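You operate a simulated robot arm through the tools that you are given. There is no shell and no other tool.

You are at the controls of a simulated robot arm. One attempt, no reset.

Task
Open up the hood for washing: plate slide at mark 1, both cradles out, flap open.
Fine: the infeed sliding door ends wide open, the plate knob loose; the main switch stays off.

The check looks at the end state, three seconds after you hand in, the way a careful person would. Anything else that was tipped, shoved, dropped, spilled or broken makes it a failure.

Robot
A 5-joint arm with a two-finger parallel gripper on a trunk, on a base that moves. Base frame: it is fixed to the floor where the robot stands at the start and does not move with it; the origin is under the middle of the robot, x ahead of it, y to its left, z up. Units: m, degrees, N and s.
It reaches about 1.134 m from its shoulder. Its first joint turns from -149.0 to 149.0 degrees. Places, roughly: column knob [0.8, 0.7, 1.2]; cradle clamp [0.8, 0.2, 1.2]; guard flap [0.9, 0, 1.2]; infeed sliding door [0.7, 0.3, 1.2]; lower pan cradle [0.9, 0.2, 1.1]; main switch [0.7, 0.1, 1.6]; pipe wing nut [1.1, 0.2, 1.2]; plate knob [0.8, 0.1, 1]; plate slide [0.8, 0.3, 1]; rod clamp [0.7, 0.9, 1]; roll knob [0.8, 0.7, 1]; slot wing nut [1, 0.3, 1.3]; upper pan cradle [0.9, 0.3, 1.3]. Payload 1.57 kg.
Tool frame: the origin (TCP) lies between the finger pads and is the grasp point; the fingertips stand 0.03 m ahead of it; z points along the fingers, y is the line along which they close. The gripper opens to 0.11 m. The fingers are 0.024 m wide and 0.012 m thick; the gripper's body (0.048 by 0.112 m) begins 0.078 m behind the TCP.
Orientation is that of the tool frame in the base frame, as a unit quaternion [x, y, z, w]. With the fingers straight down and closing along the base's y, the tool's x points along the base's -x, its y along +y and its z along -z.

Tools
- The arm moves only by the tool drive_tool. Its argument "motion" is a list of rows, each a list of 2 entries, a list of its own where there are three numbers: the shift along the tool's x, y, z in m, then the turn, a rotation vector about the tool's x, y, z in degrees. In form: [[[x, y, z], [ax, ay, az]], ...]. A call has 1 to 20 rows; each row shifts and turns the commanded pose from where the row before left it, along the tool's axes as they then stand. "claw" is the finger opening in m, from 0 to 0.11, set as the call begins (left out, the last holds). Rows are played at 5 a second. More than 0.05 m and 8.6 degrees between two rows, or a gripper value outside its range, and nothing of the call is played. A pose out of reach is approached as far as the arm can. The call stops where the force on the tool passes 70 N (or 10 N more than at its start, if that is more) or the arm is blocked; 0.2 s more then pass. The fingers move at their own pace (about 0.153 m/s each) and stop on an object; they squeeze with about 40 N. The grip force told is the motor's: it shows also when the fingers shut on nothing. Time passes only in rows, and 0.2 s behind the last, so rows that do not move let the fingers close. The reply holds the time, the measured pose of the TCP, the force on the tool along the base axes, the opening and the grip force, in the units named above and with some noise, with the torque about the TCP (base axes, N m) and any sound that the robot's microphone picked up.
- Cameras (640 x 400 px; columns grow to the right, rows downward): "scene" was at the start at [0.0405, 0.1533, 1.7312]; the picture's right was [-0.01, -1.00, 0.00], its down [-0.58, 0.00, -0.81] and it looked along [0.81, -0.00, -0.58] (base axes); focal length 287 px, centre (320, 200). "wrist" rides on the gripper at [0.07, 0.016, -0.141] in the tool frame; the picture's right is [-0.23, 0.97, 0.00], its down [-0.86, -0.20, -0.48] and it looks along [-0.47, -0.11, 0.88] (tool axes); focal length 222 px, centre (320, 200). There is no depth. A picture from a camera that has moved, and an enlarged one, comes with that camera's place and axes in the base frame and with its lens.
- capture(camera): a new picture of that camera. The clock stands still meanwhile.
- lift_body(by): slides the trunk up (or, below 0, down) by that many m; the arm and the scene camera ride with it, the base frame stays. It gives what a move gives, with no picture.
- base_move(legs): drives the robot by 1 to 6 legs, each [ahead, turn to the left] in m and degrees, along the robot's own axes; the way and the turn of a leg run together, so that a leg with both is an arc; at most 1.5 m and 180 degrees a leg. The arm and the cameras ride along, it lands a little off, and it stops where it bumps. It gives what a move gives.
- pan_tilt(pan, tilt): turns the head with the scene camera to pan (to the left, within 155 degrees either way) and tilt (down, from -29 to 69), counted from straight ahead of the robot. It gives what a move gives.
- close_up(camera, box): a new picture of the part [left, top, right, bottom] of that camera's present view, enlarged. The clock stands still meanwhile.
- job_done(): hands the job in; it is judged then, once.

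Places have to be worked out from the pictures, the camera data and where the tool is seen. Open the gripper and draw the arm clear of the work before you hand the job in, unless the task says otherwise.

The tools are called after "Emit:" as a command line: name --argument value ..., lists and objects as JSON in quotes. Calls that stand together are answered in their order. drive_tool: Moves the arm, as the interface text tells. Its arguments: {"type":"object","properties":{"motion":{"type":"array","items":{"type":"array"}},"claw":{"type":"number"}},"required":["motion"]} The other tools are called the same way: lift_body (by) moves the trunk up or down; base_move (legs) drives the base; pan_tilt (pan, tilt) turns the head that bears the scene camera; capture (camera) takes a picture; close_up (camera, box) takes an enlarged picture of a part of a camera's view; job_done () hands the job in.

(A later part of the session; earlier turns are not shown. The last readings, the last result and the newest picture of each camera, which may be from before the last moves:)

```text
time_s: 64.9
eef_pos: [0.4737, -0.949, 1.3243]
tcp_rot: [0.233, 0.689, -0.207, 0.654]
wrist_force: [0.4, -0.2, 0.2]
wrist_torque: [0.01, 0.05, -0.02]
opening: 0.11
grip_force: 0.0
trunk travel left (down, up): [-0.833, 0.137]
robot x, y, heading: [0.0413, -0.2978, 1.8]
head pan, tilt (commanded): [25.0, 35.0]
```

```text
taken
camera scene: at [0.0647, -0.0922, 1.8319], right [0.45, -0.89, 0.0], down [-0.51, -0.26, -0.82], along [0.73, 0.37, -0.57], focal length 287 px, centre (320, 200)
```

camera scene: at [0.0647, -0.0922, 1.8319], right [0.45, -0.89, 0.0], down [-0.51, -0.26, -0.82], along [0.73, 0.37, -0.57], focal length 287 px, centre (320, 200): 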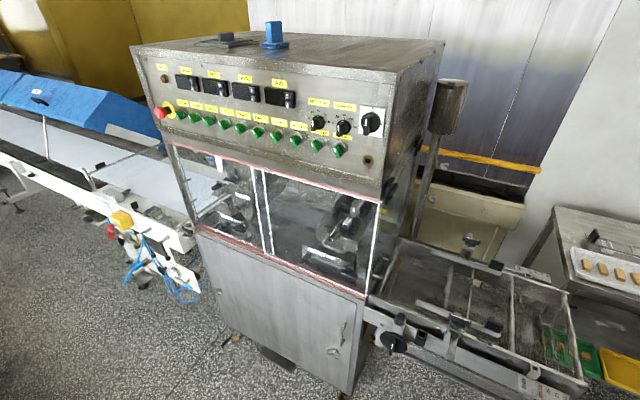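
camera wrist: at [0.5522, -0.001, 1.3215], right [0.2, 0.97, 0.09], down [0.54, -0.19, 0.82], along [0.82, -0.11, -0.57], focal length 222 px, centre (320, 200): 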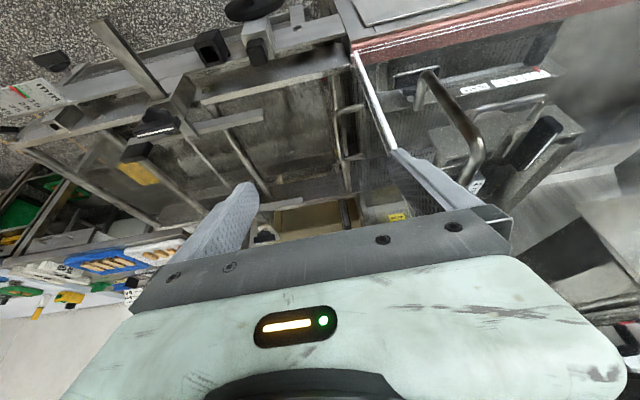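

The base is at (0.04, −0.30), heading 1.9°. I lower the trunk so the camera gets a side view of flap, hinge and cradles.

Emit:
lift_body --by -0.35

Emit:
pan_tilt --pan 22 --tilt 18

Emit:
capture --camera "scene"

Emit:
close_up --camera "scene" --box '[310, 90, 470, 190]'

Emit:
close_up --camera "scene" --box '[310, 170, 470, 270]'

```text
time_s: 68.4
eef_pos: [0.4727, -0.9496, 0.9741]
tcp_rot: [0.233, 0.689, -0.208, 0.654]
wrist_force: [-0.4, 0.1, -0.3]
wrist_torque: [0.0, 0.0, -0.01]
opening: 0.1102
grip_force: 0.1
trunk travel left (down, up): [-0.483, 0.487]
robot x, y, heading: [0.0424, -0.3022, 2.0]
head pan, tilt (commanded): [25.0, 35.0]
```

```text
time_s: 69.2
eef_pos: [0.4729, -0.9486, 0.9734]
tcp_rot: [0.233, 0.689, -0.208, 0.654]
wrist_force: [-0.5, -0.3, -0.1]
wrist_torque: [-0.01, 0.02, -0.02]
opening: 0.1101
grip_force: 0.1
trunk travel left (down, up): [-0.483, 0.487]
robot x, y, heading: [0.043, -0.2986, 1.8]
head pan, tilt (commanded): [22.0, 18.0]
```

```text
taken
camera scene: at [0.0715, -0.0941, 1.5089], right [0.41, -0.91, 0.0], down [-0.28, -0.13, -0.95], along [0.87, 0.39, -0.31], focal length 287 px, centre (320, 200)
```

scene: 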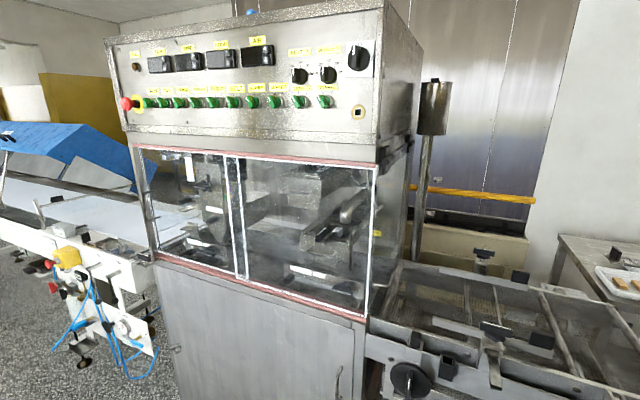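

```text
4.00 times, centred on (390, 140) of scene
camera zoom: at [0.0715, -0.0941, 1.5089], right [0.41, -0.91, 0.0], down [-0.28, -0.13, -0.95], along [0.87, 0.39, -0.31], focal length 1148 px, centre (40, 440)
```

zoom: 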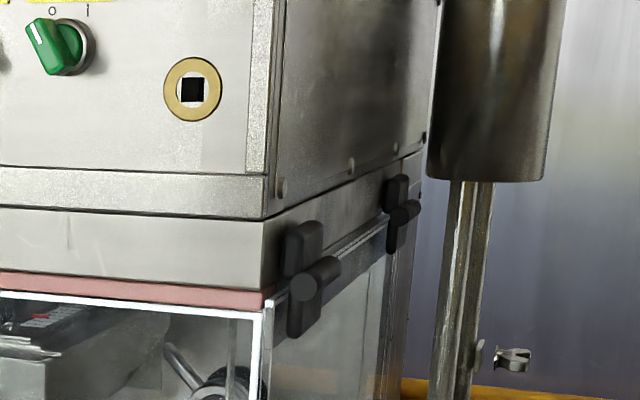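

```text
4.00 times, centred on (390, 220) of scene
camera zoom: at [0.0715, -0.0941, 1.5089], right [0.41, -0.91, 0.0], down [-0.28, -0.13, -0.95], along [0.87, 0.39, -0.31], focal length 1148 px, centre (40, 120)
```

zoom: 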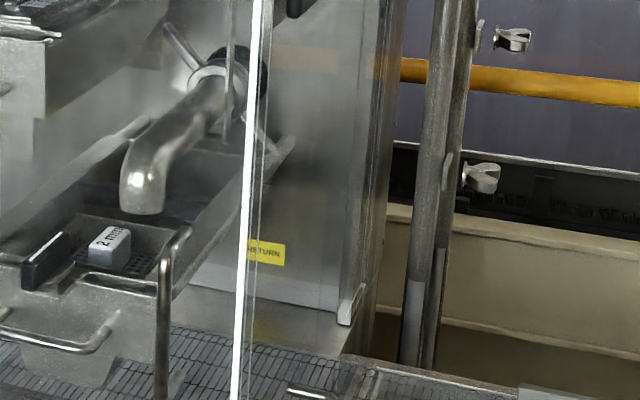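

The flap hangs from two plain hinges on top, opening outwards; wing nuts belong to a post behind. I back the base a little so the hand can point straight at the door handle, then raise the trunk to handle height.

Emit:
base_move --legs '[[-0.09, 0]]'

Emit:
lift_body --by 0.195

```text
time_s: 70.3
eef_pos: [0.382, -0.952, 0.9732]
tcp_rot: [0.233, 0.69, -0.207, 0.654]
wrist_force: [0.0, 0.0, -0.1]
wrist_torque: [0.0, 0.06, -0.02]
opening: 0.1103
grip_force: 0.1
trunk travel left (down, up): [-0.483, 0.487]
robot x, y, heading: [-0.0523, -0.3048, 2.0]
head pan, tilt (commanded): [22.0, 18.0]
```

```text
time_s: 72.4
eef_pos: [0.3822, -0.9517, 1.1686]
tcp_rot: [0.233, 0.689, -0.208, 0.654]
wrist_force: [-0.9, -0.1, -0.3]
wrist_torque: [0.06, 0.01, -0.01]
opening: 0.1098
grip_force: 0.0
trunk travel left (down, up): [-0.678, 0.292]
robot x, y, heading: [-0.0505, -0.3022, 1.7]
head pan, tilt (commanded): [22.0, 18.0]
```

Trunk is at handle height; to swing past the conveyor safely I lift 0.15 m more, level the hand's pitch, and swing the arm round at constant wrist radius with the hand still folded to the right.

Emit:
lift_body --by 0.15

Emit:
drive_tool --motion '[[[-0.012, 0, 0], [0, -3.3, 0]], [[0, 0.0432, 0.024], [0, 0, 0]], [[0, 0.0451, 0.0201], [0, 0, 0]], [[0, 0.0467, 0.016], [0, 0, 0]], [[0, 0.048, 0.0118], [0, 0, 0]], [[0, 0.0488, 0.0075], [0, 0, 0]], [[0, 0.0493, 0.0031], [0, 0, 0]], [[0, 0.0494, -0.0013], [0, 0, 0]], [[0, 0.0491, -0.0057], [0, 0, 0]], [[0, 0.0484, -0.01], [0, 0, 0]], [[0, 0.0473, -0.0143], [0, 0, 0]], [[0, 0.0458, -0.0184], [0, 0, 0]]]'

```text
time_s: 74.2
eef_pos: [0.3825, -0.9511, 1.3187]
tcp_rot: [0.233, 0.689, -0.208, 0.654]
wrist_force: [-1.0, 0.1, 0.7]
wrist_torque: [0.0, -0.01, 0.0]
opening: 0.1099
grip_force: 0.1
trunk travel left (down, up): [-0.828, 0.142]
robot x, y, heading: [-0.0526, -0.3011, 1.9]
head pan, tilt (commanded): [22.0, 18.0]
```

```text
time_s: 76.8
eef_pos: [0.7144, -0.5516, 1.3327]
tcp_rot: [0.228, 0.669, -0.215, 0.674]
wrist_force: [0.4, -0.8, -0.7]
wrist_torque: [-0.01, 0.0, -0.03]
opening: 0.1099
grip_force: 0.1
out of reach, approached as far as the arm can: row 7, 10
trunk travel left (down, up): [-0.828, 0.142]
robot x, y, heading: [-0.0542, -0.3013, 2.2]
head pan, tilt (commanded): [22.0, 18.0]
```

Tracking as planned (0.714, −0.552, 1.333). I continue the second half of the arc.

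Emit:
drive_tool --motion '[[[0, 0.044, -0.0224], [0, 0, 0]], [[0, 0.0418, -0.0263], [0, 0, 0]], [[0, 0.0393, -0.0299], [0, 0, 0]], [[0, 0.0365, -0.0332], [0, 0, 0]], [[0, 0.0334, -0.0364], [0, 0, 0]], [[0, 0.0301, -0.0392], [0, 0, 0]], [[0, 0.0265, -0.0417], [0, 0, 0]], [[0, 0.0227, -0.0439], [0, 0, 0]], [[0, 0.0187, -0.0457], [0, 0, 0]], [[0, 0.0145, -0.0472], [0, 0, 0]], [[0, 0.0103, -0.0483], [0, 0, 0]]]'

Emit:
capture --camera "wrist"

```text
time_s: 79.2
eef_pos: [0.5714, -0.0502, 1.3326]
tcp_rot: [0.226, 0.67, -0.214, 0.673]
wrist_force: [0.3, -0.1, -0.1]
wrist_torque: [-0.02, -0.03, -0.02]
opening: 0.1099
grip_force: 0.1
out of reach, approached as far as the arm can: row 4, 6
trunk travel left (down, up): [-0.828, 0.142]
robot x, y, heading: [-0.0516, -0.3012, 1.9]
head pan, tilt (commanded): [22.0, 18.0]
```

```text
taken
camera wrist: at [0.4688, 0.0478, 1.2642], right [0.57, 0.78, 0.25], down [-0.51, 0.11, 0.85], along [0.64, -0.62, 0.46], focal length 222 px, centre (320, 200)
```

wrist: 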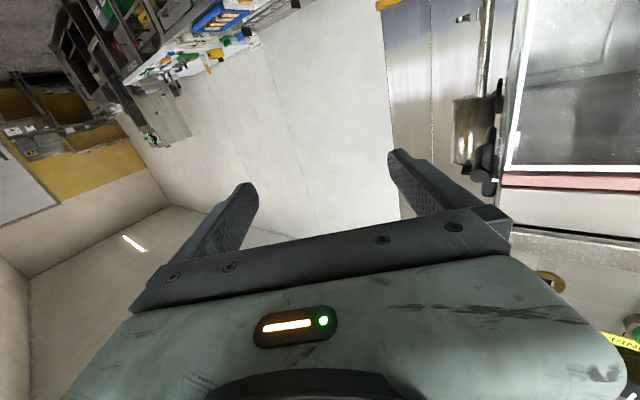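

Hand is at (0.571, −0.050). I lower the trunk to handle height, then unfold the wrist so the open fingers face the door handle.

Emit:
lift_body --by -0.155

Emit:
drive_tool --motion '[[[0, 0.0293, -0.0019], [-7.26, 0, 0]], [[0, 0.0293, -0.0019], [-7.26, 0, 0]], [[0, 0.0293, -0.0019], [-7.26, 0, 0]], [[0, 0.0293, -0.0019], [-7.26, 0, 0]], [[0, 0.0293, -0.0019], [-7.26, 0, 0]]]'

Emit:
capture --camera "wrist"

Emit:
capture --camera "scene"

```text
time_s: 80.9
eef_pos: [0.572, -0.0497, 1.1778]
tcp_rot: [0.226, 0.67, -0.213, 0.674]
wrist_force: [0.5, 0.8, -0.3]
wrist_torque: [-0.01, -0.01, -0.02]
opening: 0.1101
grip_force: 0.0
trunk travel left (down, up): [-0.673, 0.297]
robot x, y, heading: [-0.0545, -0.301, 1.9]
head pan, tilt (commanded): [22.0, 18.0]
```

```text
time_s: 82.1
eef_pos: [0.6183, 0.0873, 1.1807]
tcp_rot: [0.004, 0.704, 0.007, 0.71]
wrist_force: [0.9, 0.5, 1.2]
wrist_torque: [-0.01, 0.0, -0.03]
opening: 0.11
grip_force: 0.1
trunk travel left (down, up): [-0.673, 0.297]
robot x, y, heading: [-0.0528, -0.3054, 1.8]
head pan, tilt (commanded): [22.0, 18.0]
```

```text
taken
camera wrist: at [0.4771, 0.1053, 1.1102], right [0.0, 0.97, 0.24], down [-0.49, -0.21, 0.85], along [0.87, -0.12, 0.47], focal length 222 px, centre (320, 200)
```

wrist: 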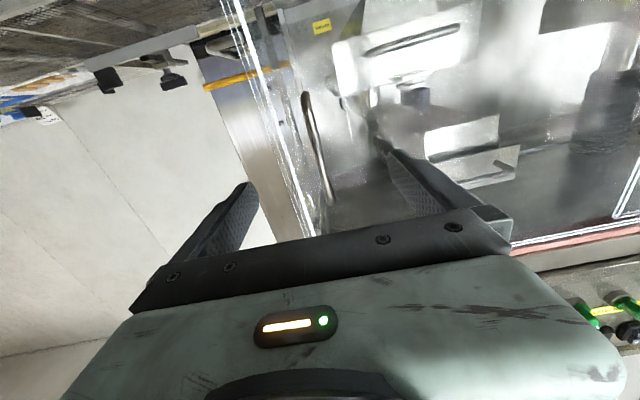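

```text
taken
camera scene: at [-0.0194, -0.0971, 1.699], right [0.4, -0.91, 0.0], down [-0.28, -0.13, -0.95], along [0.87, 0.39, -0.31], focal length 287 px, centre (320, 200)
```

scene: 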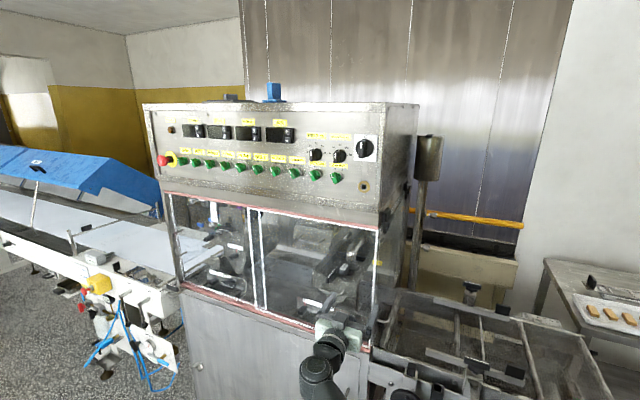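

The tool points straight along +x with the door handle bar centred between the fingers (bar at about x 0.665, y 0.09). I move ahead 4 cm so the bar lies between the fingers.

Emit:
drive_tool --motion '[[[0, 0.001, 0.014], [0, 0, 0]], [[0, 0.001, 0.014], [0, 0, 0]], [[0, 0, 0.012], [0, 0, 0]]]'

Emit:
capture --camera "wrist"

```text
time_s: 82.9
eef_pos: [0.6577, 0.0884, 1.1807]
tcp_rot: [0.006, 0.703, 0.006, 0.711]
wrist_force: [-1.0, -0.4, 0.0]
wrist_torque: [-0.02, 0.01, 0.0]
opening: 0.1101
grip_force: 0.0
trunk travel left (down, up): [-0.673, 0.297]
robot x, y, heading: [-0.0515, -0.3013, 1.8]
head pan, tilt (commanded): [22.0, 18.0]
```

```text
taken
camera wrist: at [0.5173, 0.1059, 1.1103], right [0.0, 0.97, 0.24], down [-0.49, -0.21, 0.85], along [0.87, -0.12, 0.47], focal length 222 px, centre (320, 200)
```

wrist: 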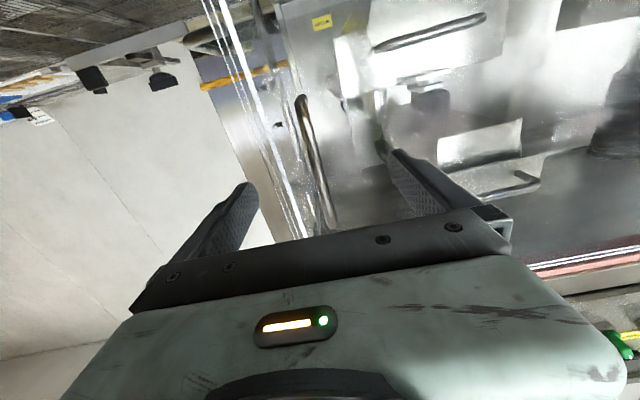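

The bar is between the fingers. I close the gripper on it to confirm by the opening that the bar is held.

Emit:
drive_tool --motion '[[[0, 0, 0], [0, 0, 0]], [[0, 0, 0], [0, 0, 0]], [[0, 0, 0], [0, 0, 0]]]' --claw 0.0

Emit:
capture --camera "wrist"

```text
time_s: 83.7
eef_pos: [0.6581, 0.0902, 1.1792]
tcp_rot: [0.005, 0.703, 0.005, 0.711]
wrist_force: [3.9, 9.1, 5.2]
wrist_torque: [-0.65, -0.09, 0.13]
opening: 0.0089
grip_force: 27.4
trunk travel left (down, up): [-0.673, 0.297]
robot x, y, heading: [-0.0538, -0.3031, 1.9]
head pan, tilt (commanded): [22.0, 18.0]
```

```text
taken
camera wrist: at [0.5171, 0.1069, 1.1101], right [0.0, 0.97, 0.24], down [-0.49, -0.21, 0.85], along [0.87, -0.11, 0.47], focal length 222 px, centre (320, 200)
```

wrist: 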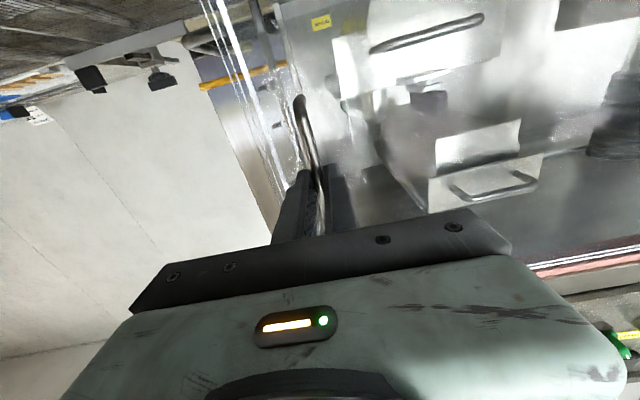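

The opening stopped at 9 mm with the bar held. I slide the door to the left, first a small test.

Emit:
drive_tool --motion '[[[0, 0.01, 0], [0, 0, 0]], [[0, 0.02, 0], [0, 0, 0]], [[0, 0.02, 0], [0, 0, 0]], [[0, 0.02, 0], [0, 0, 0]]]'

```text
time_s: 84.7
eef_pos: [0.66, 0.1564, 1.1806]
tcp_rot: [0.007, 0.703, 0.004, 0.711]
wrist_force: [8.3, -2.8, -3.5]
wrist_torque: [-0.67, 0.08, -0.09]
opening: 0.009
grip_force: 27.3
trunk travel left (down, up): [-0.673, 0.297]
robot x, y, heading: [-0.0504, -0.3014, 1.8]
head pan, tilt (commanded): [22.0, 18.0]
```

The door slides easily. I continue left.

Emit:
drive_tool --motion '[[[0, 0.025, 0], [0, 0, 0]], [[0, 0.025, 0], [0, 0, 0]], [[0, 0.025, 0], [0, 0, 0]], [[0, 0.025, 0], [0, 0, 0]], [[0, 0.025, 0], [0, 0, 0]], [[0, 0.025, 0], [0, 0, 0]], [[0, 0.025, 0], [0, 0, 0]], [[0, 0.025, 0], [0, 0, 0]], [[0, 0.025, 0], [0, 0, 0]], [[0, 0.025, 0], [0, 0, 0]], [[0, 0.025, 0], [0, 0, 0]]]'

Emit:
capture --camera "scene"

```text
time_s: 87.1
eef_pos: [0.6587, 0.4286, 1.1802]
tcp_rot: [0.01, 0.705, 0.004, 0.709]
wrist_force: [7.1, -28.3, -12.1]
wrist_torque: [-0.62, 0.81, -0.6]
opening: 0.0089
grip_force: 27.5
out of reach, approached as far as the arm can: row 3
trunk travel left (down, up): [-0.673, 0.297]
robot x, y, heading: [-0.0519, -0.3025, 1.5]
head pan, tilt (commanded): [22.0, 18.0]
```

```text
taken
camera scene: at [-0.0165, -0.1003, 1.699], right [0.4, -0.91, 0.0], down [-0.28, -0.12, -0.95], along [0.87, 0.39, -0.31], focal length 287 px, centre (320, 200)
```

scene: 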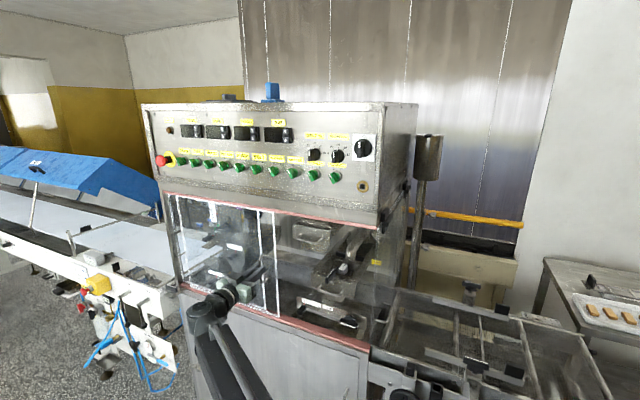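

A reaction of 28 N has built up at y≈0.43, maybe the end stop. I zoom to see where the door stands.

Emit:
close_up --camera "scene" --box '[160, 180, 400, 330]'

Emit:
drive_tool --motion '[[[0, 0.006, 0], [0, 0, 0]]]'

```text
2.67 times, centred on (280, 255) of scene
camera zoom: at [-0.0165, -0.1003, 1.699], right [0.4, -0.91, 0.0], down [-0.28, -0.12, -0.95], along [0.87, 0.39, -0.31], focal length 765 px, centre (427, 53)
```

zoom: 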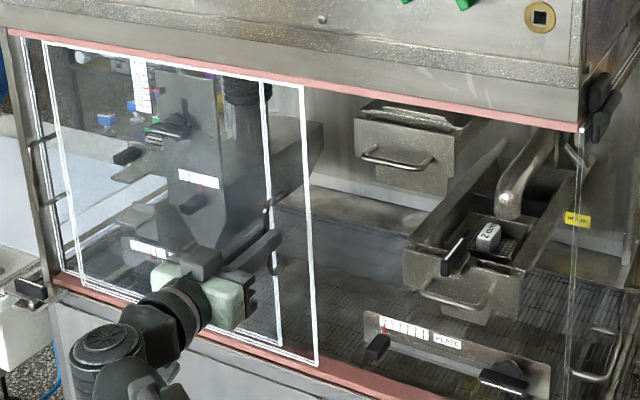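

```text
time_s: 87.5
eef_pos: [0.6595, 0.4286, 1.1826]
tcp_rot: [0.014, 0.704, 0.0, 0.71]
wrist_force: [-6.4, -56.0, -19.9]
wrist_torque: [-0.56, 0.59, -1.12]
opening: 0.0094
grip_force: 28.2
trunk travel left (down, up): [-0.673, 0.297]
robot x, y, heading: [-0.0526, -0.3007, 1.7]
head pan, tilt (commanded): [22.0, 18.0]
```

The force rises with no further motion, so the door is fully open at its stop. I relax the push, open the fingers and back away.

Emit:
drive_tool --motion '[[[0, -0.008, 0], [0, 0, 0]], [[0, 0, 0], [0, 0, 0]]]'

Emit:
drive_tool --motion '[[[0, 0, 0], [0, 0, 0]], [[0, 0, 0], [0, 0, 0]], [[0, 0, -0.02], [0, 0, 0]], [[0, 0, -0.025], [0, 0, 0]], [[0, 0, -0.025], [0, 0, 0]]]' --claw 0.06

Emit:
capture --camera "scene"

```text
time_s: 88.1
eef_pos: [0.6589, 0.4276, 1.1815]
tcp_rot: [0.007, 0.702, 0.005, 0.712]
wrist_force: [10.3, -20.4, 2.1]
wrist_torque: [-0.67, -0.26, -0.43]
opening: 0.009
grip_force: 27.3
trunk travel left (down, up): [-0.673, 0.297]
robot x, y, heading: [-0.0545, -0.303, 1.7]
head pan, tilt (commanded): [22.0, 18.0]
```

```text
time_s: 89.3
eef_pos: [0.5854, 0.4301, 1.1811]
tcp_rot: [0.006, 0.702, 0.006, 0.712]
wrist_force: [0.1, -0.3, 0.6]
wrist_torque: [0.0, 0.0, 0.01]
opening: 0.06
grip_force: 0.1
trunk travel left (down, up): [-0.673, 0.297]
robot x, y, heading: [-0.053, -0.301, 1.7]
head pan, tilt (commanded): [22.0, 18.0]
```

```text
taken
camera scene: at [-0.0194, -0.0972, 1.699], right [0.41, -0.91, 0.0], down [-0.28, -0.13, -0.95], along [0.87, 0.39, -0.31], focal length 287 px, centre (320, 200)
```

scene: 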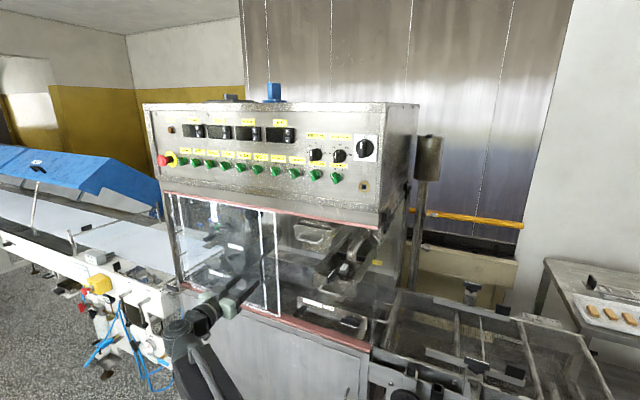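

The door stays open. Now I look closely at plate bracket, clamp and cradles through the open doorway.

Emit:
close_up --camera "scene" --box '[288, 290, 376, 345]'

Emit:
close_up --camera "scene" --box '[300, 240, 388, 295]'

Emit:
close_up --camera "scene" --box '[280, 210, 368, 265]'

```text
7.27 times, centred on (332, 318) of scene
camera zoom: at [-0.0194, -0.0972, 1.699], right [0.41, -0.91, 0.0], down [-0.28, -0.13, -0.95], along [0.87, 0.39, -0.31], focal length 2087 px, centre (233, -654)
```

zoom: 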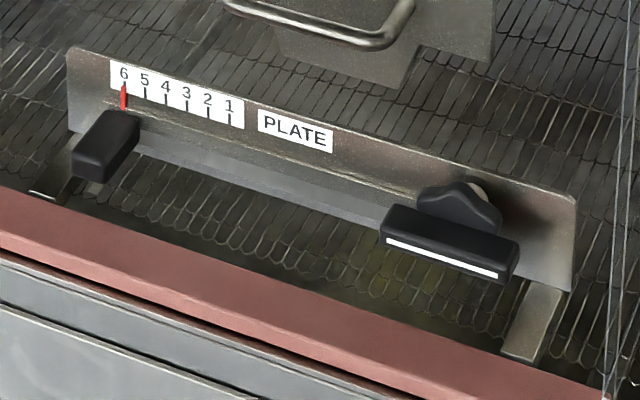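

```text
7.27 times, centred on (344, 268) of scene
camera zoom: at [-0.0194, -0.0972, 1.699], right [0.41, -0.91, 0.0], down [-0.28, -0.13, -0.95], along [0.87, 0.39, -0.31], focal length 2087 px, centre (146, -291)
```

zoom: 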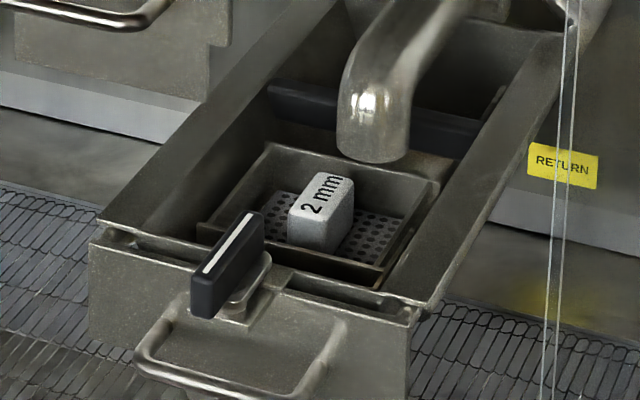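

```text
7.27 times, centred on (324, 238) of scene
camera zoom: at [-0.0194, -0.0972, 1.699], right [0.41, -0.91, 0.0], down [-0.28, -0.13, -0.95], along [0.87, 0.39, -0.31], focal length 2087 px, centre (291, -73)
```

zoom: 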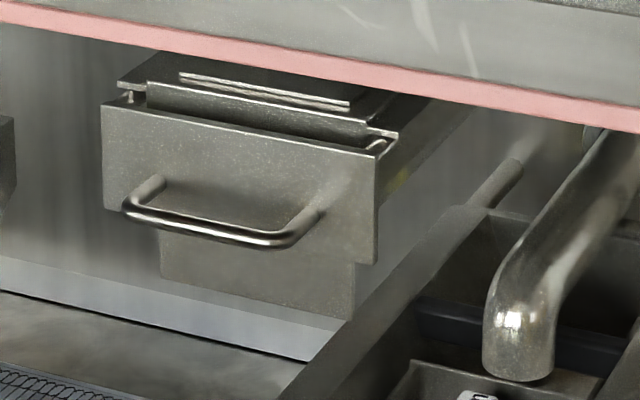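

The views are clear: the plate knob has a horizontal axis facing me with its bar lying level, the slide's red pointer is at 6, and the cradle clamp bar is on a vertical axis on the lower cradle's lip. I go for the plate knob first: lower to its height, move across in front of it, and roll the hand 90°.

Emit:
lift_body --by -0.17

Emit:
drive_tool --motion '[[[0, -0.04, 0], [0, 0, 8]], [[0, -0.04, 0], [0, 0, 0]], [[0, 0, 0], [0, 0, 0]]]'

```text
time_s: 91.3
eef_pos: [0.5848, 0.4296, 1.0121]
tcp_rot: [0.006, 0.702, 0.006, 0.712]
wrist_force: [0.1, 0.1, 0.7]
wrist_torque: [0.0, 0.02, -0.03]
opening: 0.0599
grip_force: 0.1
trunk travel left (down, up): [-0.503, 0.467]
robot x, y, heading: [-0.0511, -0.3053, 2.0]
head pan, tilt (commanded): [22.0, 18.0]
```

```text
time_s: 92.1
eef_pos: [0.5862, 0.35, 1.0111]
tcp_rot: [0.056, 0.701, 0.055, 0.709]
wrist_force: [-0.1, -0.7, 0.1]
wrist_torque: [-0.01, -0.03, 0.02]
opening: 0.0599
grip_force: 0.1
out of reach, approached as far as the arm can: row 2
trunk travel left (down, up): [-0.503, 0.467]
robot x, y, heading: [-0.0499, -0.3037, 2.1]
head pan, tilt (commanded): [22.0, 18.0]
```

I finish the sideways move with the roll accounted for, then roll the rest of the way to 90°.

Emit:
drive_tool --motion '[[[-0.006, -0.043, 0], [0, 0, 0]], [[-0.006, -0.043, 0], [0, 0, 0]], [[-0.006, -0.043, 0], [0, 0, 0]], [[-0.006, -0.043, 0], [0, 0, 0]], [[-0.006, -0.043, 0], [0, 0, 0]], [[0, 0, 0], [0, 0, 8.2]], [[0, 0, 0], [0, 0, 8.2]], [[0, 0, 0], [0, 0, 8.2]], [[0, 0, 0], [0, 0, 8.2]], [[0, 0, 0], [0, 0, 8.2]], [[0, 0, 0], [0, 0, 8.2]], [[0, 0, 0], [0, 0, 8.2]], [[0, 0, 0], [0, 0, 8.2]], [[0, 0, 0], [0, 0, 8.2]], [[0, 0, 0], [0, 0, 8.2]]]'

Emit:
capture --camera "wrist"

Emit:
capture --camera "scene"

```text
time_s: 95.3
eef_pos: [0.5863, 0.1323, 1.0105]
tcp_rot: [0.504, 0.492, 0.506, 0.498]
wrist_force: [-0.4, -0.4, 0.5]
wrist_torque: [0.03, -0.04, -0.02]
opening: 0.0601
grip_force: 0.1
out of reach, approached as far as the arm can: row 3, 8
trunk travel left (down, up): [-0.503, 0.467]
robot x, y, heading: [-0.0531, -0.3014, 2.2]
head pan, tilt (commanded): [22.0, 18.0]
```

```text
taken
camera wrist: at [0.4446, 0.2026, 1.0272], right [-0.01, -0.25, 0.97], down [-0.48, -0.85, -0.22], along [0.88, -0.47, -0.11], focal length 222 px, centre (320, 200)
```

wrist: 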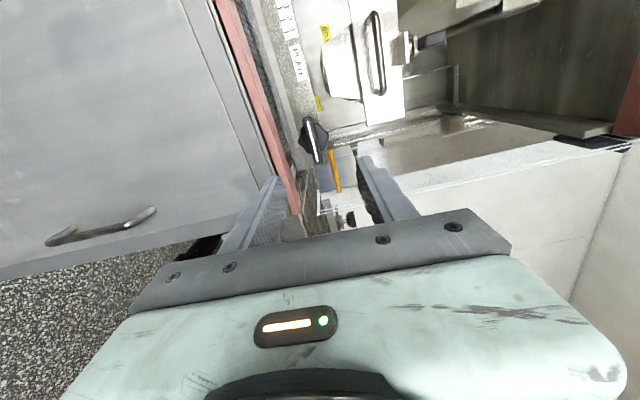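

```text
taken
camera scene: at [-0.0194, -0.0971, 1.529], right [0.4, -0.91, 0.0], down [-0.28, -0.13, -0.95], along [0.87, 0.38, -0.31], focal length 287 px, centre (320, 200)
```

scene: 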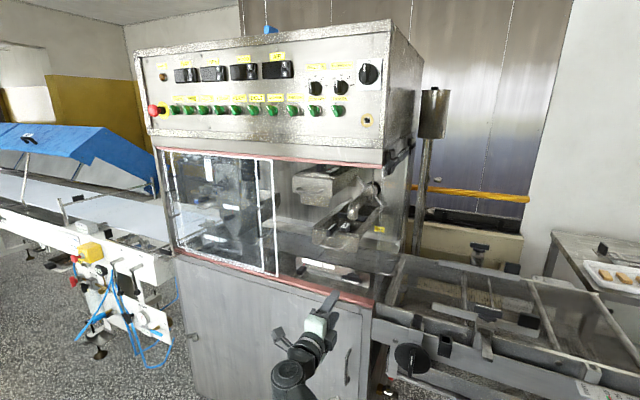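

The hand is rolled (fingers close vertically) and the knob shows in the wrist view at about (313,140). I zoom in on it there.

Emit:
close_up --camera "wrist" --box '[270, 80, 366, 240]'

Emit:
close_up --camera "scene" --box '[280, 240, 376, 320]'

```text
2.50 times, centred on (318, 160) of wrist
camera zoom: at [0.4446, 0.2026, 1.0272], right [-0.01, -0.25, 0.97], down [-0.48, -0.85, -0.22], along [0.88, -0.47, -0.11], focal length 555 px, centre (325, 300)
```

zoom: 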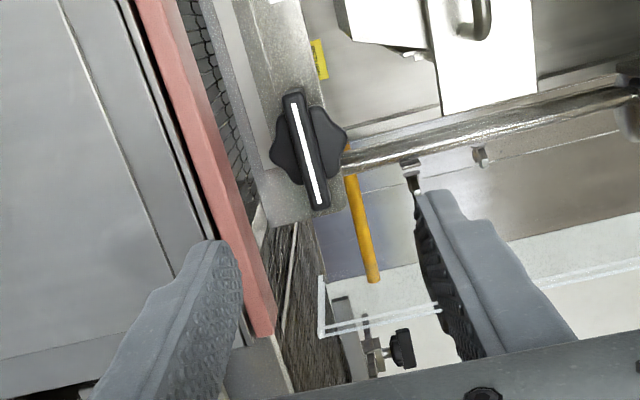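

```text
5.00 times, centred on (328, 280) of scene
camera zoom: at [-0.0194, -0.0971, 1.529], right [0.4, -0.91, 0.0], down [-0.28, -0.13, -0.95], along [0.87, 0.38, -0.31], focal length 1435 px, centre (280, -200)
```

zoom: 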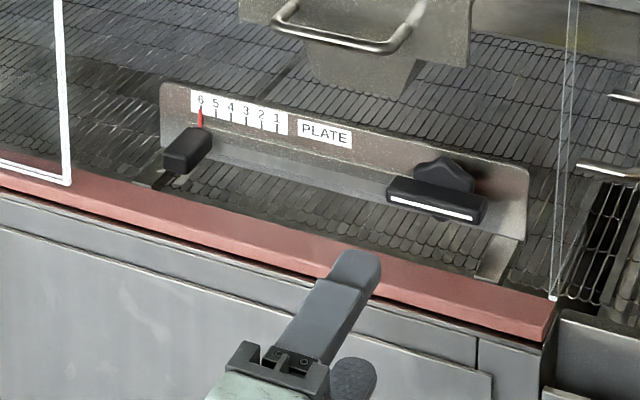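

From wrist and scene rays the knob centre comes to about (0.742, 0.132, 1.003), bar ~12 mm thick and ~64 mm long. I lower 7 mm, narrow the fingers to 36 mm and approach to 2–3 cm short of grip depth.

Emit:
lift_body --by -0.007

Emit:
drive_tool --motion '[[[0, 0, 0.03], [0, 0, 0]], [[0, 0, 0.03], [0, 0, 0]], [[0, 0, 0.03], [0, 0, 0]], [[0, 0, 0.01], [0, 0, 0]]]' --claw 0.036

Emit:
capture --camera "wrist"

Emit:
close_up --camera "scene" --box '[280, 240, 376, 320]'

```text
time_s: 95.8
eef_pos: [0.5852, 0.134, 1.0031]
tcp_rot: [0.502, 0.493, 0.505, 0.5]
wrist_force: [0.7, -0.7, -0.2]
wrist_torque: [-0.02, -0.01, 0.01]
opening: 0.0599
grip_force: 0.0
trunk travel left (down, up): [-0.496, 0.474]
robot x, y, heading: [-0.054, -0.3016, 1.9]
head pan, tilt (commanded): [22.0, 18.0]
```

```text
time_s: 96.8
eef_pos: [0.6868, 0.135, 1.0033]
tcp_rot: [0.501, 0.493, 0.507, 0.499]
wrist_force: [-0.5, 0.5, 0.9]
wrist_torque: [0.02, 0.01, -0.02]
opening: 0.0363
grip_force: 0.1
trunk travel left (down, up): [-0.496, 0.474]
robot x, y, heading: [-0.0534, -0.3025, 1.8]
head pan, tilt (commanded): [22.0, 18.0]
```

```text
taken
camera wrist: at [0.5452, 0.2039, 1.0201], right [-0.01, -0.24, 0.97], down [-0.48, -0.85, -0.22], along [0.88, -0.46, -0.11], focal length 222 px, centre (320, 200)
```

wrist: 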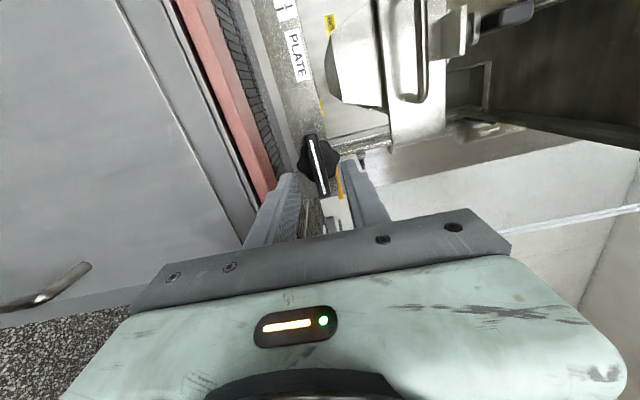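

```text
5.00 times, centred on (328, 280) of scene
camera zoom: at [-0.0194, -0.097, 1.522], right [0.4, -0.91, 0.0], down [-0.28, -0.13, -0.95], along [0.87, 0.38, -0.31], focal length 1435 px, centre (280, -200)
```

zoom: 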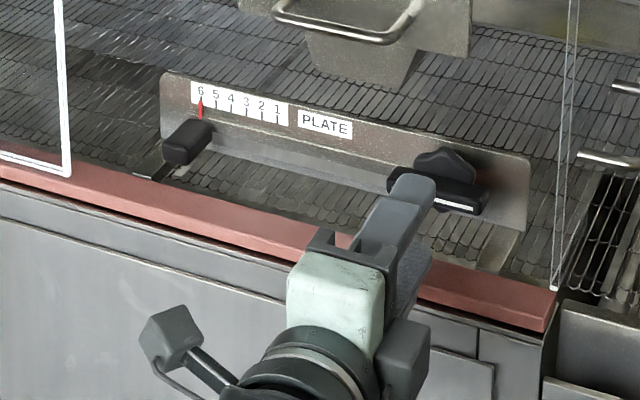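

I zoom the wrist view for a more exact fix on the bar relative to the fingertips.

Emit:
close_up --camera "wrist" --box '[260, 110, 388, 190]'

```text
5.00 times, centred on (324, 150) of wrist
camera zoom: at [0.5452, 0.2039, 1.0201], right [-0.01, -0.24, 0.97], down [-0.48, -0.85, -0.22], along [0.88, -0.46, -0.11], focal length 1111 px, centre (300, 450)
```

zoom: 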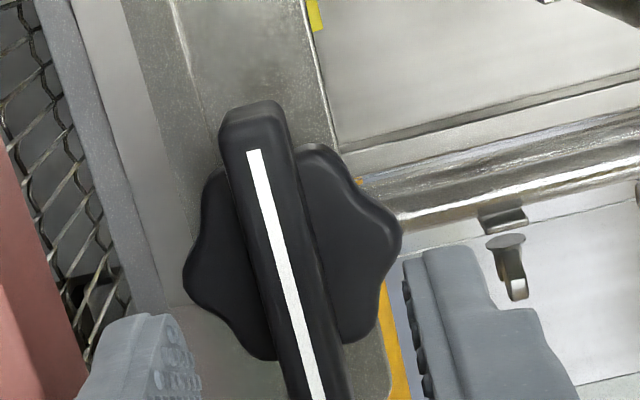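

The TCP is well aligned with the bar (y≈0.135, z≈1.003). I creep forward until the fingertips touch the star lobes behind the bar, watching the force.

Emit:
drive_tool --motion '[[[0, 0, 0.01], [0, 0, 0]], [[0, 0, 0.01], [0, 0, 0]]]'

Emit:
drive_tool --motion '[[[0, 0, 0.006], [0, 0, 0]], [[0, 0, 0], [0, 0, 0]]]'

Emit:
capture --camera "wrist"

Emit:
close_up --camera "wrist" --box '[260, 130, 388, 210]'

```text
time_s: 97.4
eef_pos: [0.7061, 0.1349, 1.003]
tcp_rot: [0.501, 0.493, 0.507, 0.499]
wrist_force: [-0.3, -0.2, -0.4]
wrist_torque: [0.0, -0.01, 0.0]
opening: 0.0357
grip_force: 0.1
trunk travel left (down, up): [-0.496, 0.474]
robot x, y, heading: [-0.0517, -0.3021, 1.9]
head pan, tilt (commanded): [22.0, 18.0]
```

```text
time_s: 98.0
eef_pos: [0.7123, 0.133, 1.0043]
tcp_rot: [0.501, 0.493, 0.506, 0.5]
wrist_force: [0.9, -0.2, 0.2]
wrist_torque: [-0.02, 0.0, 0.0]
opening: 0.0361
grip_force: 0.1
trunk travel left (down, up): [-0.496, 0.474]
robot x, y, heading: [-0.0543, -0.304, 1.9]
head pan, tilt (commanded): [22.0, 18.0]
```

```text
taken
camera wrist: at [0.5704, 0.2029, 1.0203], right [-0.01, -0.24, 0.97], down [-0.48, -0.85, -0.22], along [0.88, -0.46, -0.11], focal length 222 px, centre (320, 200)
```

wrist: 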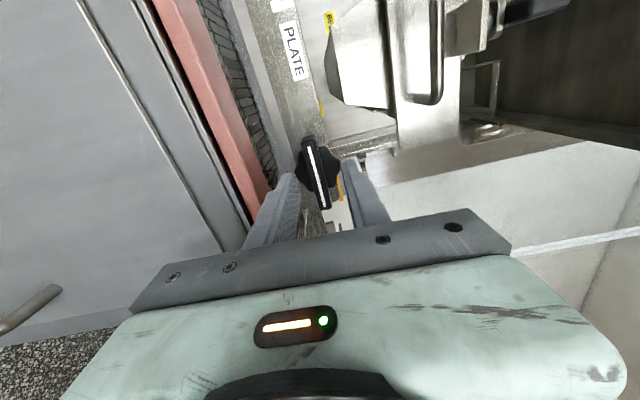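

```text
5.00 times, centred on (324, 170) of wrist
camera zoom: at [0.5704, 0.2029, 1.0203], right [-0.01, -0.24, 0.97], down [-0.48, -0.85, -0.22], along [0.88, -0.46, -0.11], focal length 1111 px, centre (300, 350)
```

zoom: 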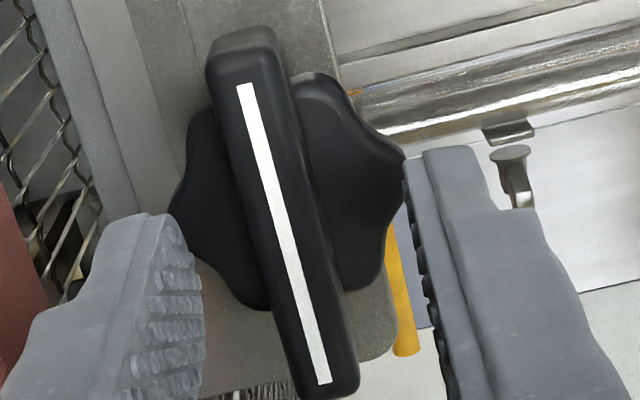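

The bar's front face is at x≈0.731 and my tips are at 0.742, with no contact yet. I shift 4 mm left to centre and creep 6 mm deeper.

Emit:
drive_tool --motion '[[[0.004, 0, 0.002], [0, 0, 0]], [[0, 0, 0.002], [0, 0, 0]], [[0, 0, 0.002], [0, 0, 0]], [[0, 0, 0], [0, 0, 0]]]'

```text
time_s: 99.0
eef_pos: [0.7171, 0.137, 1.0044]
tcp_rot: [0.501, 0.493, 0.507, 0.499]
wrist_force: [0.7, -0.6, -0.3]
wrist_torque: [-0.01, -0.01, -0.01]
opening: 0.0356
grip_force: 0.0
trunk travel left (down, up): [-0.496, 0.474]
robot x, y, heading: [-0.0544, -0.3021, 1.8]
head pan, tilt (commanded): [22.0, 18.0]
```

Still free at tip x≈0.747, giving ~16 mm of overlap. I close on the bar.

Emit:
drive_tool --motion '[[[0, 0, 0], [0, 0, 0]], [[0, 0, 0], [0, 0, 0]], [[0, 0, 0], [0, 0, 0]]]' --claw 0.0

Emit:
close_up --camera "wrist" --box '[260, 130, 388, 210]'

```text
time_s: 99.8
eef_pos: [0.7191, 0.1367, 1.0022]
tcp_rot: [0.503, 0.493, 0.506, 0.498]
wrist_force: [-20.9, -9.9, -36.0]
wrist_torque: [-0.63, 1.12, -0.02]
opening: 0.0119
grip_force: 29.3
trunk travel left (down, up): [-0.496, 0.474]
robot x, y, heading: [-0.0526, -0.3062, 1.7]
head pan, tilt (commanded): [22.0, 18.0]
```

```text
5.00 times, centred on (324, 170) of wrist
camera zoom: at [0.5767, 0.2065, 1.0189], right [-0.01, -0.24, 0.97], down [-0.48, -0.85, -0.22], along [0.88, -0.47, -0.11], focal length 1111 px, centre (300, 350)
```

zoom: 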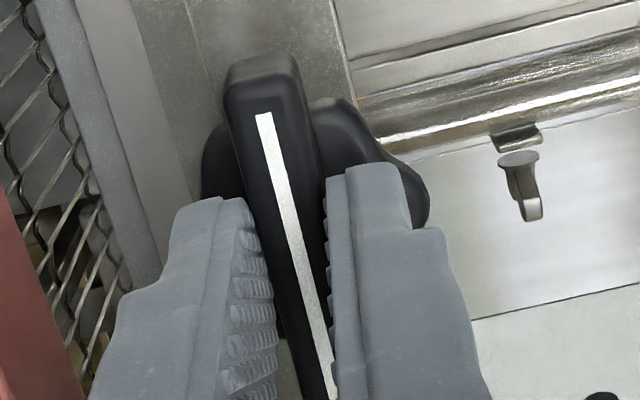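

Bar gripped (12 mm). A −36 N vertical reaction says the hand is a touch high, so I lower the trunk 2 mm before turning.

Emit:
lift_body --by -0.002

```text
time_s: 100.3
eef_pos: [0.7179, 0.1368, 1.0022]
tcp_rot: [0.501, 0.492, 0.507, 0.5]
wrist_force: [-11.8, -4.8, -17.8]
wrist_torque: [-0.55, 0.64, -0.72]
opening: 0.0116
grip_force: 29.6
trunk travel left (down, up): [-0.494, 0.476]
robot x, y, heading: [-0.0536, -0.3048, 2.1]
head pan, tilt (commanded): [22.0, 18.0]
```

Forces eased. Now I turn the knob counter-clockwise (as seen from the front) by 30° and check.

Emit:
drive_tool --motion '[[[0, 0, 0], [0, 0, -5]], [[0, 0, 0], [0, 0, -5]], [[0, 0, 0], [0, 0, -5]], [[0, 0, 0], [0, 0, -5]], [[0, 0, 0], [0, 0, -5]], [[0, 0, 0], [0, 0, -5]]]'

Emit:
capture --camera "wrist"

Emit:
close_up --camera "scene" --box '[280, 240, 376, 320]'

```text
time_s: 101.7
eef_pos: [0.7178, 0.1367, 1.0003]
tcp_rot: [0.357, 0.606, 0.361, 0.613]
wrist_force: [-12.9, -4.1, -28.6]
wrist_torque: [0.11, 1.21, 0.17]
opening: 0.0122
grip_force: 28.8
trunk travel left (down, up): [-0.494, 0.476]
robot x, y, heading: [-0.052, -0.3022, 2.0]
head pan, tilt (commanded): [22.0, 18.0]
```

```text
taken
camera wrist: at [0.5772, 0.2054, 0.9798], right [-0.01, 0.28, 0.96], down [-0.48, -0.84, 0.24], along [0.88, -0.46, 0.14], focal length 222 px, centre (320, 200)
```

wrist: 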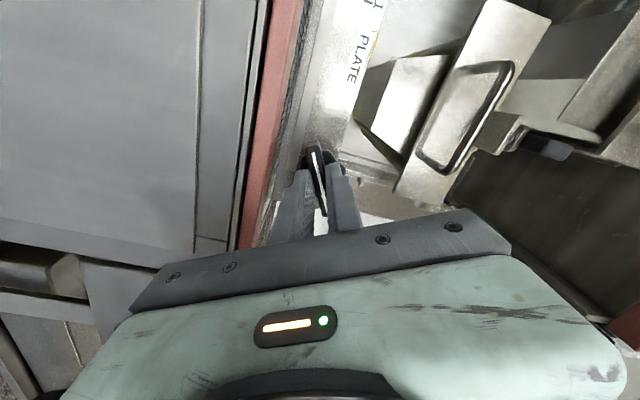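

```text
5.00 times, centred on (328, 280) of scene
camera zoom: at [-0.0178, -0.096, 1.5196], right [0.4, -0.91, 0.0], down [-0.28, -0.13, -0.95], along [0.87, 0.38, -0.31], focal length 1435 px, centre (280, -200)
```

zoom: 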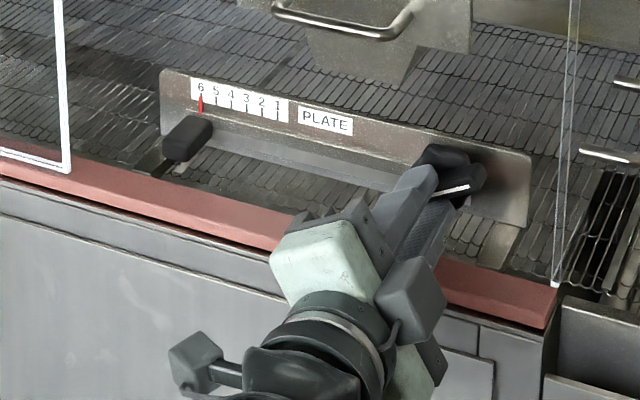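

The knob turns readily; the bar is now tilted right-end-up. I continue another 60°.

Emit:
drive_tool --motion '[[[0, 0, 0], [0, 0, -6]], [[0, 0, 0], [0, 0, -6]], [[0, 0, 0], [0, 0, -6]], [[0, 0, 0], [0, 0, -6]], [[0, 0, 0], [0, 0, -6]], [[0, 0, 0], [0, 0, -6]], [[0, 0, 0], [0, 0, -6]], [[0, 0, 0], [0, 0, -6]], [[0, 0, 0], [0, 0, -6]], [[0, 0, 0], [0, 0, -6]]]'

Emit:
close_up --camera "scene" --box '[280, 240, 376, 320]'

Emit:
capture --camera "wrist"

```text
time_s: 103.9
eef_pos: [0.7208, 0.1334, 1.0005]
tcp_rot: [0.008, 0.703, 0.002, 0.711]
wrist_force: [0.7, -24.6, -22.9]
wrist_torque: [0.11, 0.97, -0.91]
opening: 0.0122
grip_force: 29.0
trunk travel left (down, up): [-0.494, 0.476]
robot x, y, heading: [-0.0533, -0.3009, 1.9]
head pan, tilt (commanded): [22.0, 18.0]
```

```text
5.00 times, centred on (328, 280) of scene
camera zoom: at [-0.0167, -0.0987, 1.5202], right [0.4, -0.91, 0.0], down [-0.28, -0.12, -0.95], along [0.87, 0.38, -0.31], focal length 1435 px, centre (280, -200)
```

zoom: 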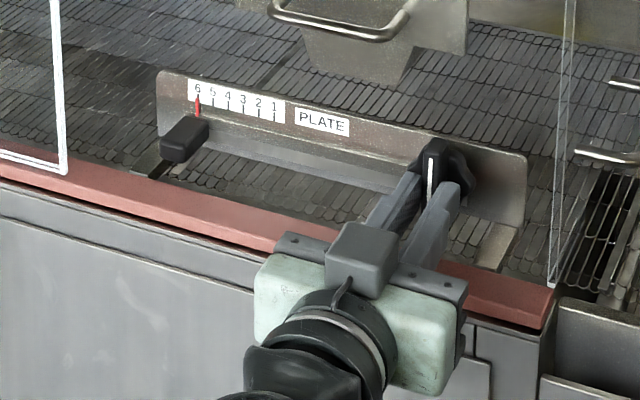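

```text
taken
camera wrist: at [0.5794, 0.1516, 0.9309], right [0.0, 0.97, 0.24], down [-0.49, -0.21, 0.85], along [0.87, -0.12, 0.47], focal length 222 px, centre (320, 200)
```

wrist: 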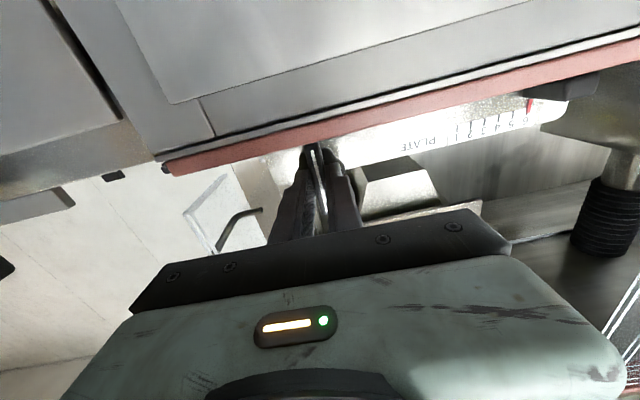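

The bar is upright (90° loosened) with hardly any torque. I turn 40° more while I hold it, watching for a stop.

Emit:
drive_tool --motion '[[[0, 0, 0], [0, 0, -5]], [[0, 0, 0], [0, 0, -5]], [[0, 0, 0], [0, 0, -5]], [[0, 0, 0], [0, 0, -5]], [[0, 0, 0], [0, 0, -5]], [[0, 0, 0], [0, 0, -5]], [[0, 0, 0], [0, 0, -5]], [[0, 0, 0], [0, 0, -5]]]'

Emit:
close_up --camera "scene" --box '[280, 240, 376, 320]'

```text
time_s: 105.7
eef_pos: [0.7191, 0.1333, 1.001]
tcp_rot: [-0.232, 0.663, -0.238, 0.671]
wrist_force: [-3.2, -20.3, -7.8]
wrist_torque: [3.04, 0.72, -0.96]
opening: 0.0316
grip_force: 40.5
trunk travel left (down, up): [-0.494, 0.476]
robot x, y, heading: [-0.0484, -0.3006, 1.9]
head pan, tilt (commanded): [22.0, 18.0]
```

```text
5.00 times, centred on (328, 280) of scene
camera zoom: at [-0.0188, -0.0994, 1.5203], right [0.4, -0.91, 0.0], down [-0.28, -0.12, -0.95], along [0.87, 0.39, -0.31], focal length 1435 px, centre (280, -200)
```

zoom: 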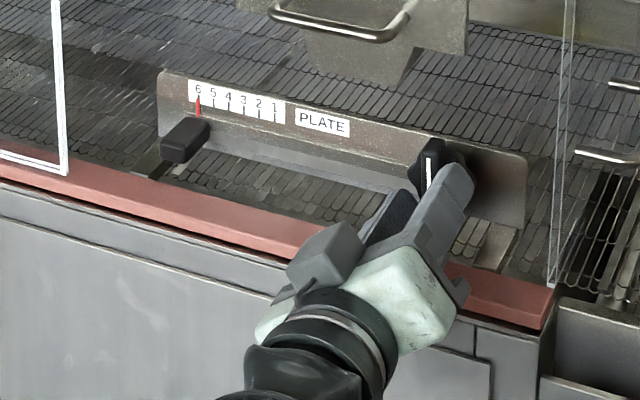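

The bar stays upright and the fingers were forced apart: 90° is the knob's loose stop. I turn the hand back 40°, open the fingers and back out.

Emit:
drive_tool --motion '[[[0, 0, 0], [0, 0, 6]], [[0, 0, 0], [0, 0, 6]], [[0, 0, 0], [0, 0, 7]], [[0, 0, 0], [0, 0, 7]], [[0, 0, 0], [0, 0, 7]], [[0, 0, 0], [0, 0, 7]]]'

Emit:
drive_tool --motion '[[[0, 0, 0], [0, 0, 0]], [[0, 0, 0], [0, 0, 0]], [[0, 0, -0.02], [0, 0, 0]], [[0, 0, -0.03], [0, 0, 0]], [[0, 0, -0.04], [0, 0, 0]], [[0, 0, -0.04], [0, 0, 0]]]' --claw 0.06

Emit:
close_up --camera "scene" --box '[280, 240, 376, 320]'

```text
time_s: 107.1
eef_pos: [0.7174, 0.1326, 1.0035]
tcp_rot: [0.007, 0.703, 0.005, 0.712]
wrist_force: [3.2, -19.3, 5.9]
wrist_torque: [-0.05, -0.87, -0.74]
opening: 0.012
grip_force: 29.4
trunk travel left (down, up): [-0.494, 0.476]
robot x, y, heading: [-0.0546, -0.3011, 2.1]
head pan, tilt (commanded): [22.0, 18.0]
```

```text
time_s: 108.5
eef_pos: [0.5845, 0.1363, 1.0016]
tcp_rot: [0.006, 0.704, 0.006, 0.711]
wrist_force: [0.2, 0.3, 0.1]
wrist_torque: [0.01, -0.01, -0.04]
opening: 0.0602
grip_force: 0.1
trunk travel left (down, up): [-0.494, 0.476]
robot x, y, heading: [-0.051, -0.3025, 1.8]
head pan, tilt (commanded): [22.0, 18.0]
```

```text
5.00 times, centred on (328, 280) of scene
camera zoom: at [-0.0192, -0.0972, 1.52], right [0.41, -0.91, 0.0], down [-0.28, -0.13, -0.95], along [0.87, 0.39, -0.31], focal length 1435 px, centre (280, -200)
```

zoom: 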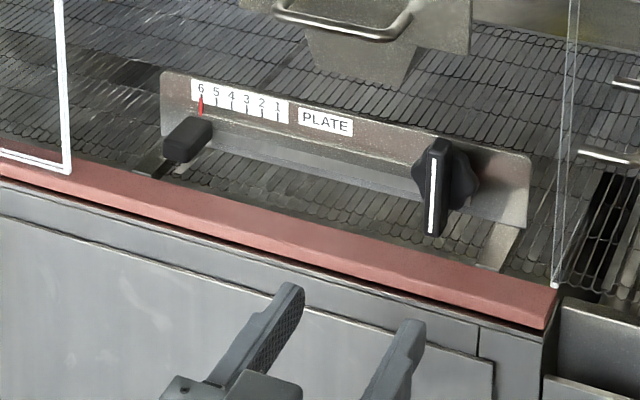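

The knob now stands upright, loose. The slide grip block reads about (0.75, 0.322, 0.983); I lower 18 mm and move across to face it.

Emit:
lift_body --by -0.018

Emit:
drive_tool --motion '[[[0, 0.045, 0], [0, 0, 0]], [[0, 0.047, 0], [0, 0, 0]], [[0, 0.047, 0], [0, 0, 0]], [[0, 0.047, 0], [0, 0, 0]], [[0, 0, 0.03], [0, 0, 0]], [[0, 0, 0.03], [0, 0, 0]]]' --claw 0.055

Emit:
capture --camera "wrist"

Emit:
close_up --camera "scene" --box '[270, 240, 366, 320]'

```text
time_s: 109.2
eef_pos: [0.5849, 0.1379, 0.9831]
tcp_rot: [0.006, 0.704, 0.006, 0.71]
wrist_force: [0.2, 0.4, -1.2]
wrist_torque: [0.02, 0.0, -0.01]
opening: 0.0599
grip_force: 0.0
trunk travel left (down, up): [-0.476, 0.494]
robot x, y, heading: [-0.0515, -0.2992, 1.8]
head pan, tilt (commanded): [22.0, 18.0]
```

```text
time_s: 110.6
eef_pos: [0.6436, 0.3228, 0.9839]
tcp_rot: [0.006, 0.702, 0.005, 0.712]
wrist_force: [-0.2, 0.4, -0.6]
wrist_torque: [-0.01, 0.02, -0.01]
opening: 0.0552
grip_force: 0.0
out of reach, approached as far as the arm can: row 6
trunk travel left (down, up): [-0.476, 0.494]
robot x, y, heading: [-0.0491, -0.3015, 2.0]
head pan, tilt (commanded): [22.0, 18.0]
```

```text
taken
camera wrist: at [0.5035, 0.3404, 0.9135], right [0.0, 0.97, 0.24], down [-0.49, -0.21, 0.85], along [0.87, -0.12, 0.48], focal length 222 px, centre (320, 200)
```

wrist: 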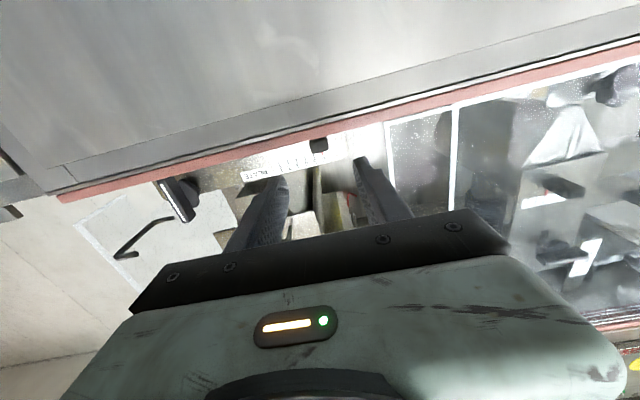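

```text
5.00 times, centred on (318, 280) of scene
camera zoom: at [-0.0197, -0.0969, 1.5019], right [0.4, -0.91, 0.0], down [-0.28, -0.13, -0.95], along [0.87, 0.38, -0.31], focal length 1435 px, centre (330, -200)
```

zoom: 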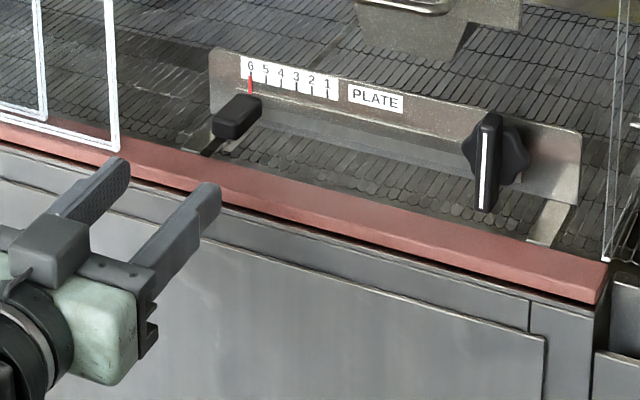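

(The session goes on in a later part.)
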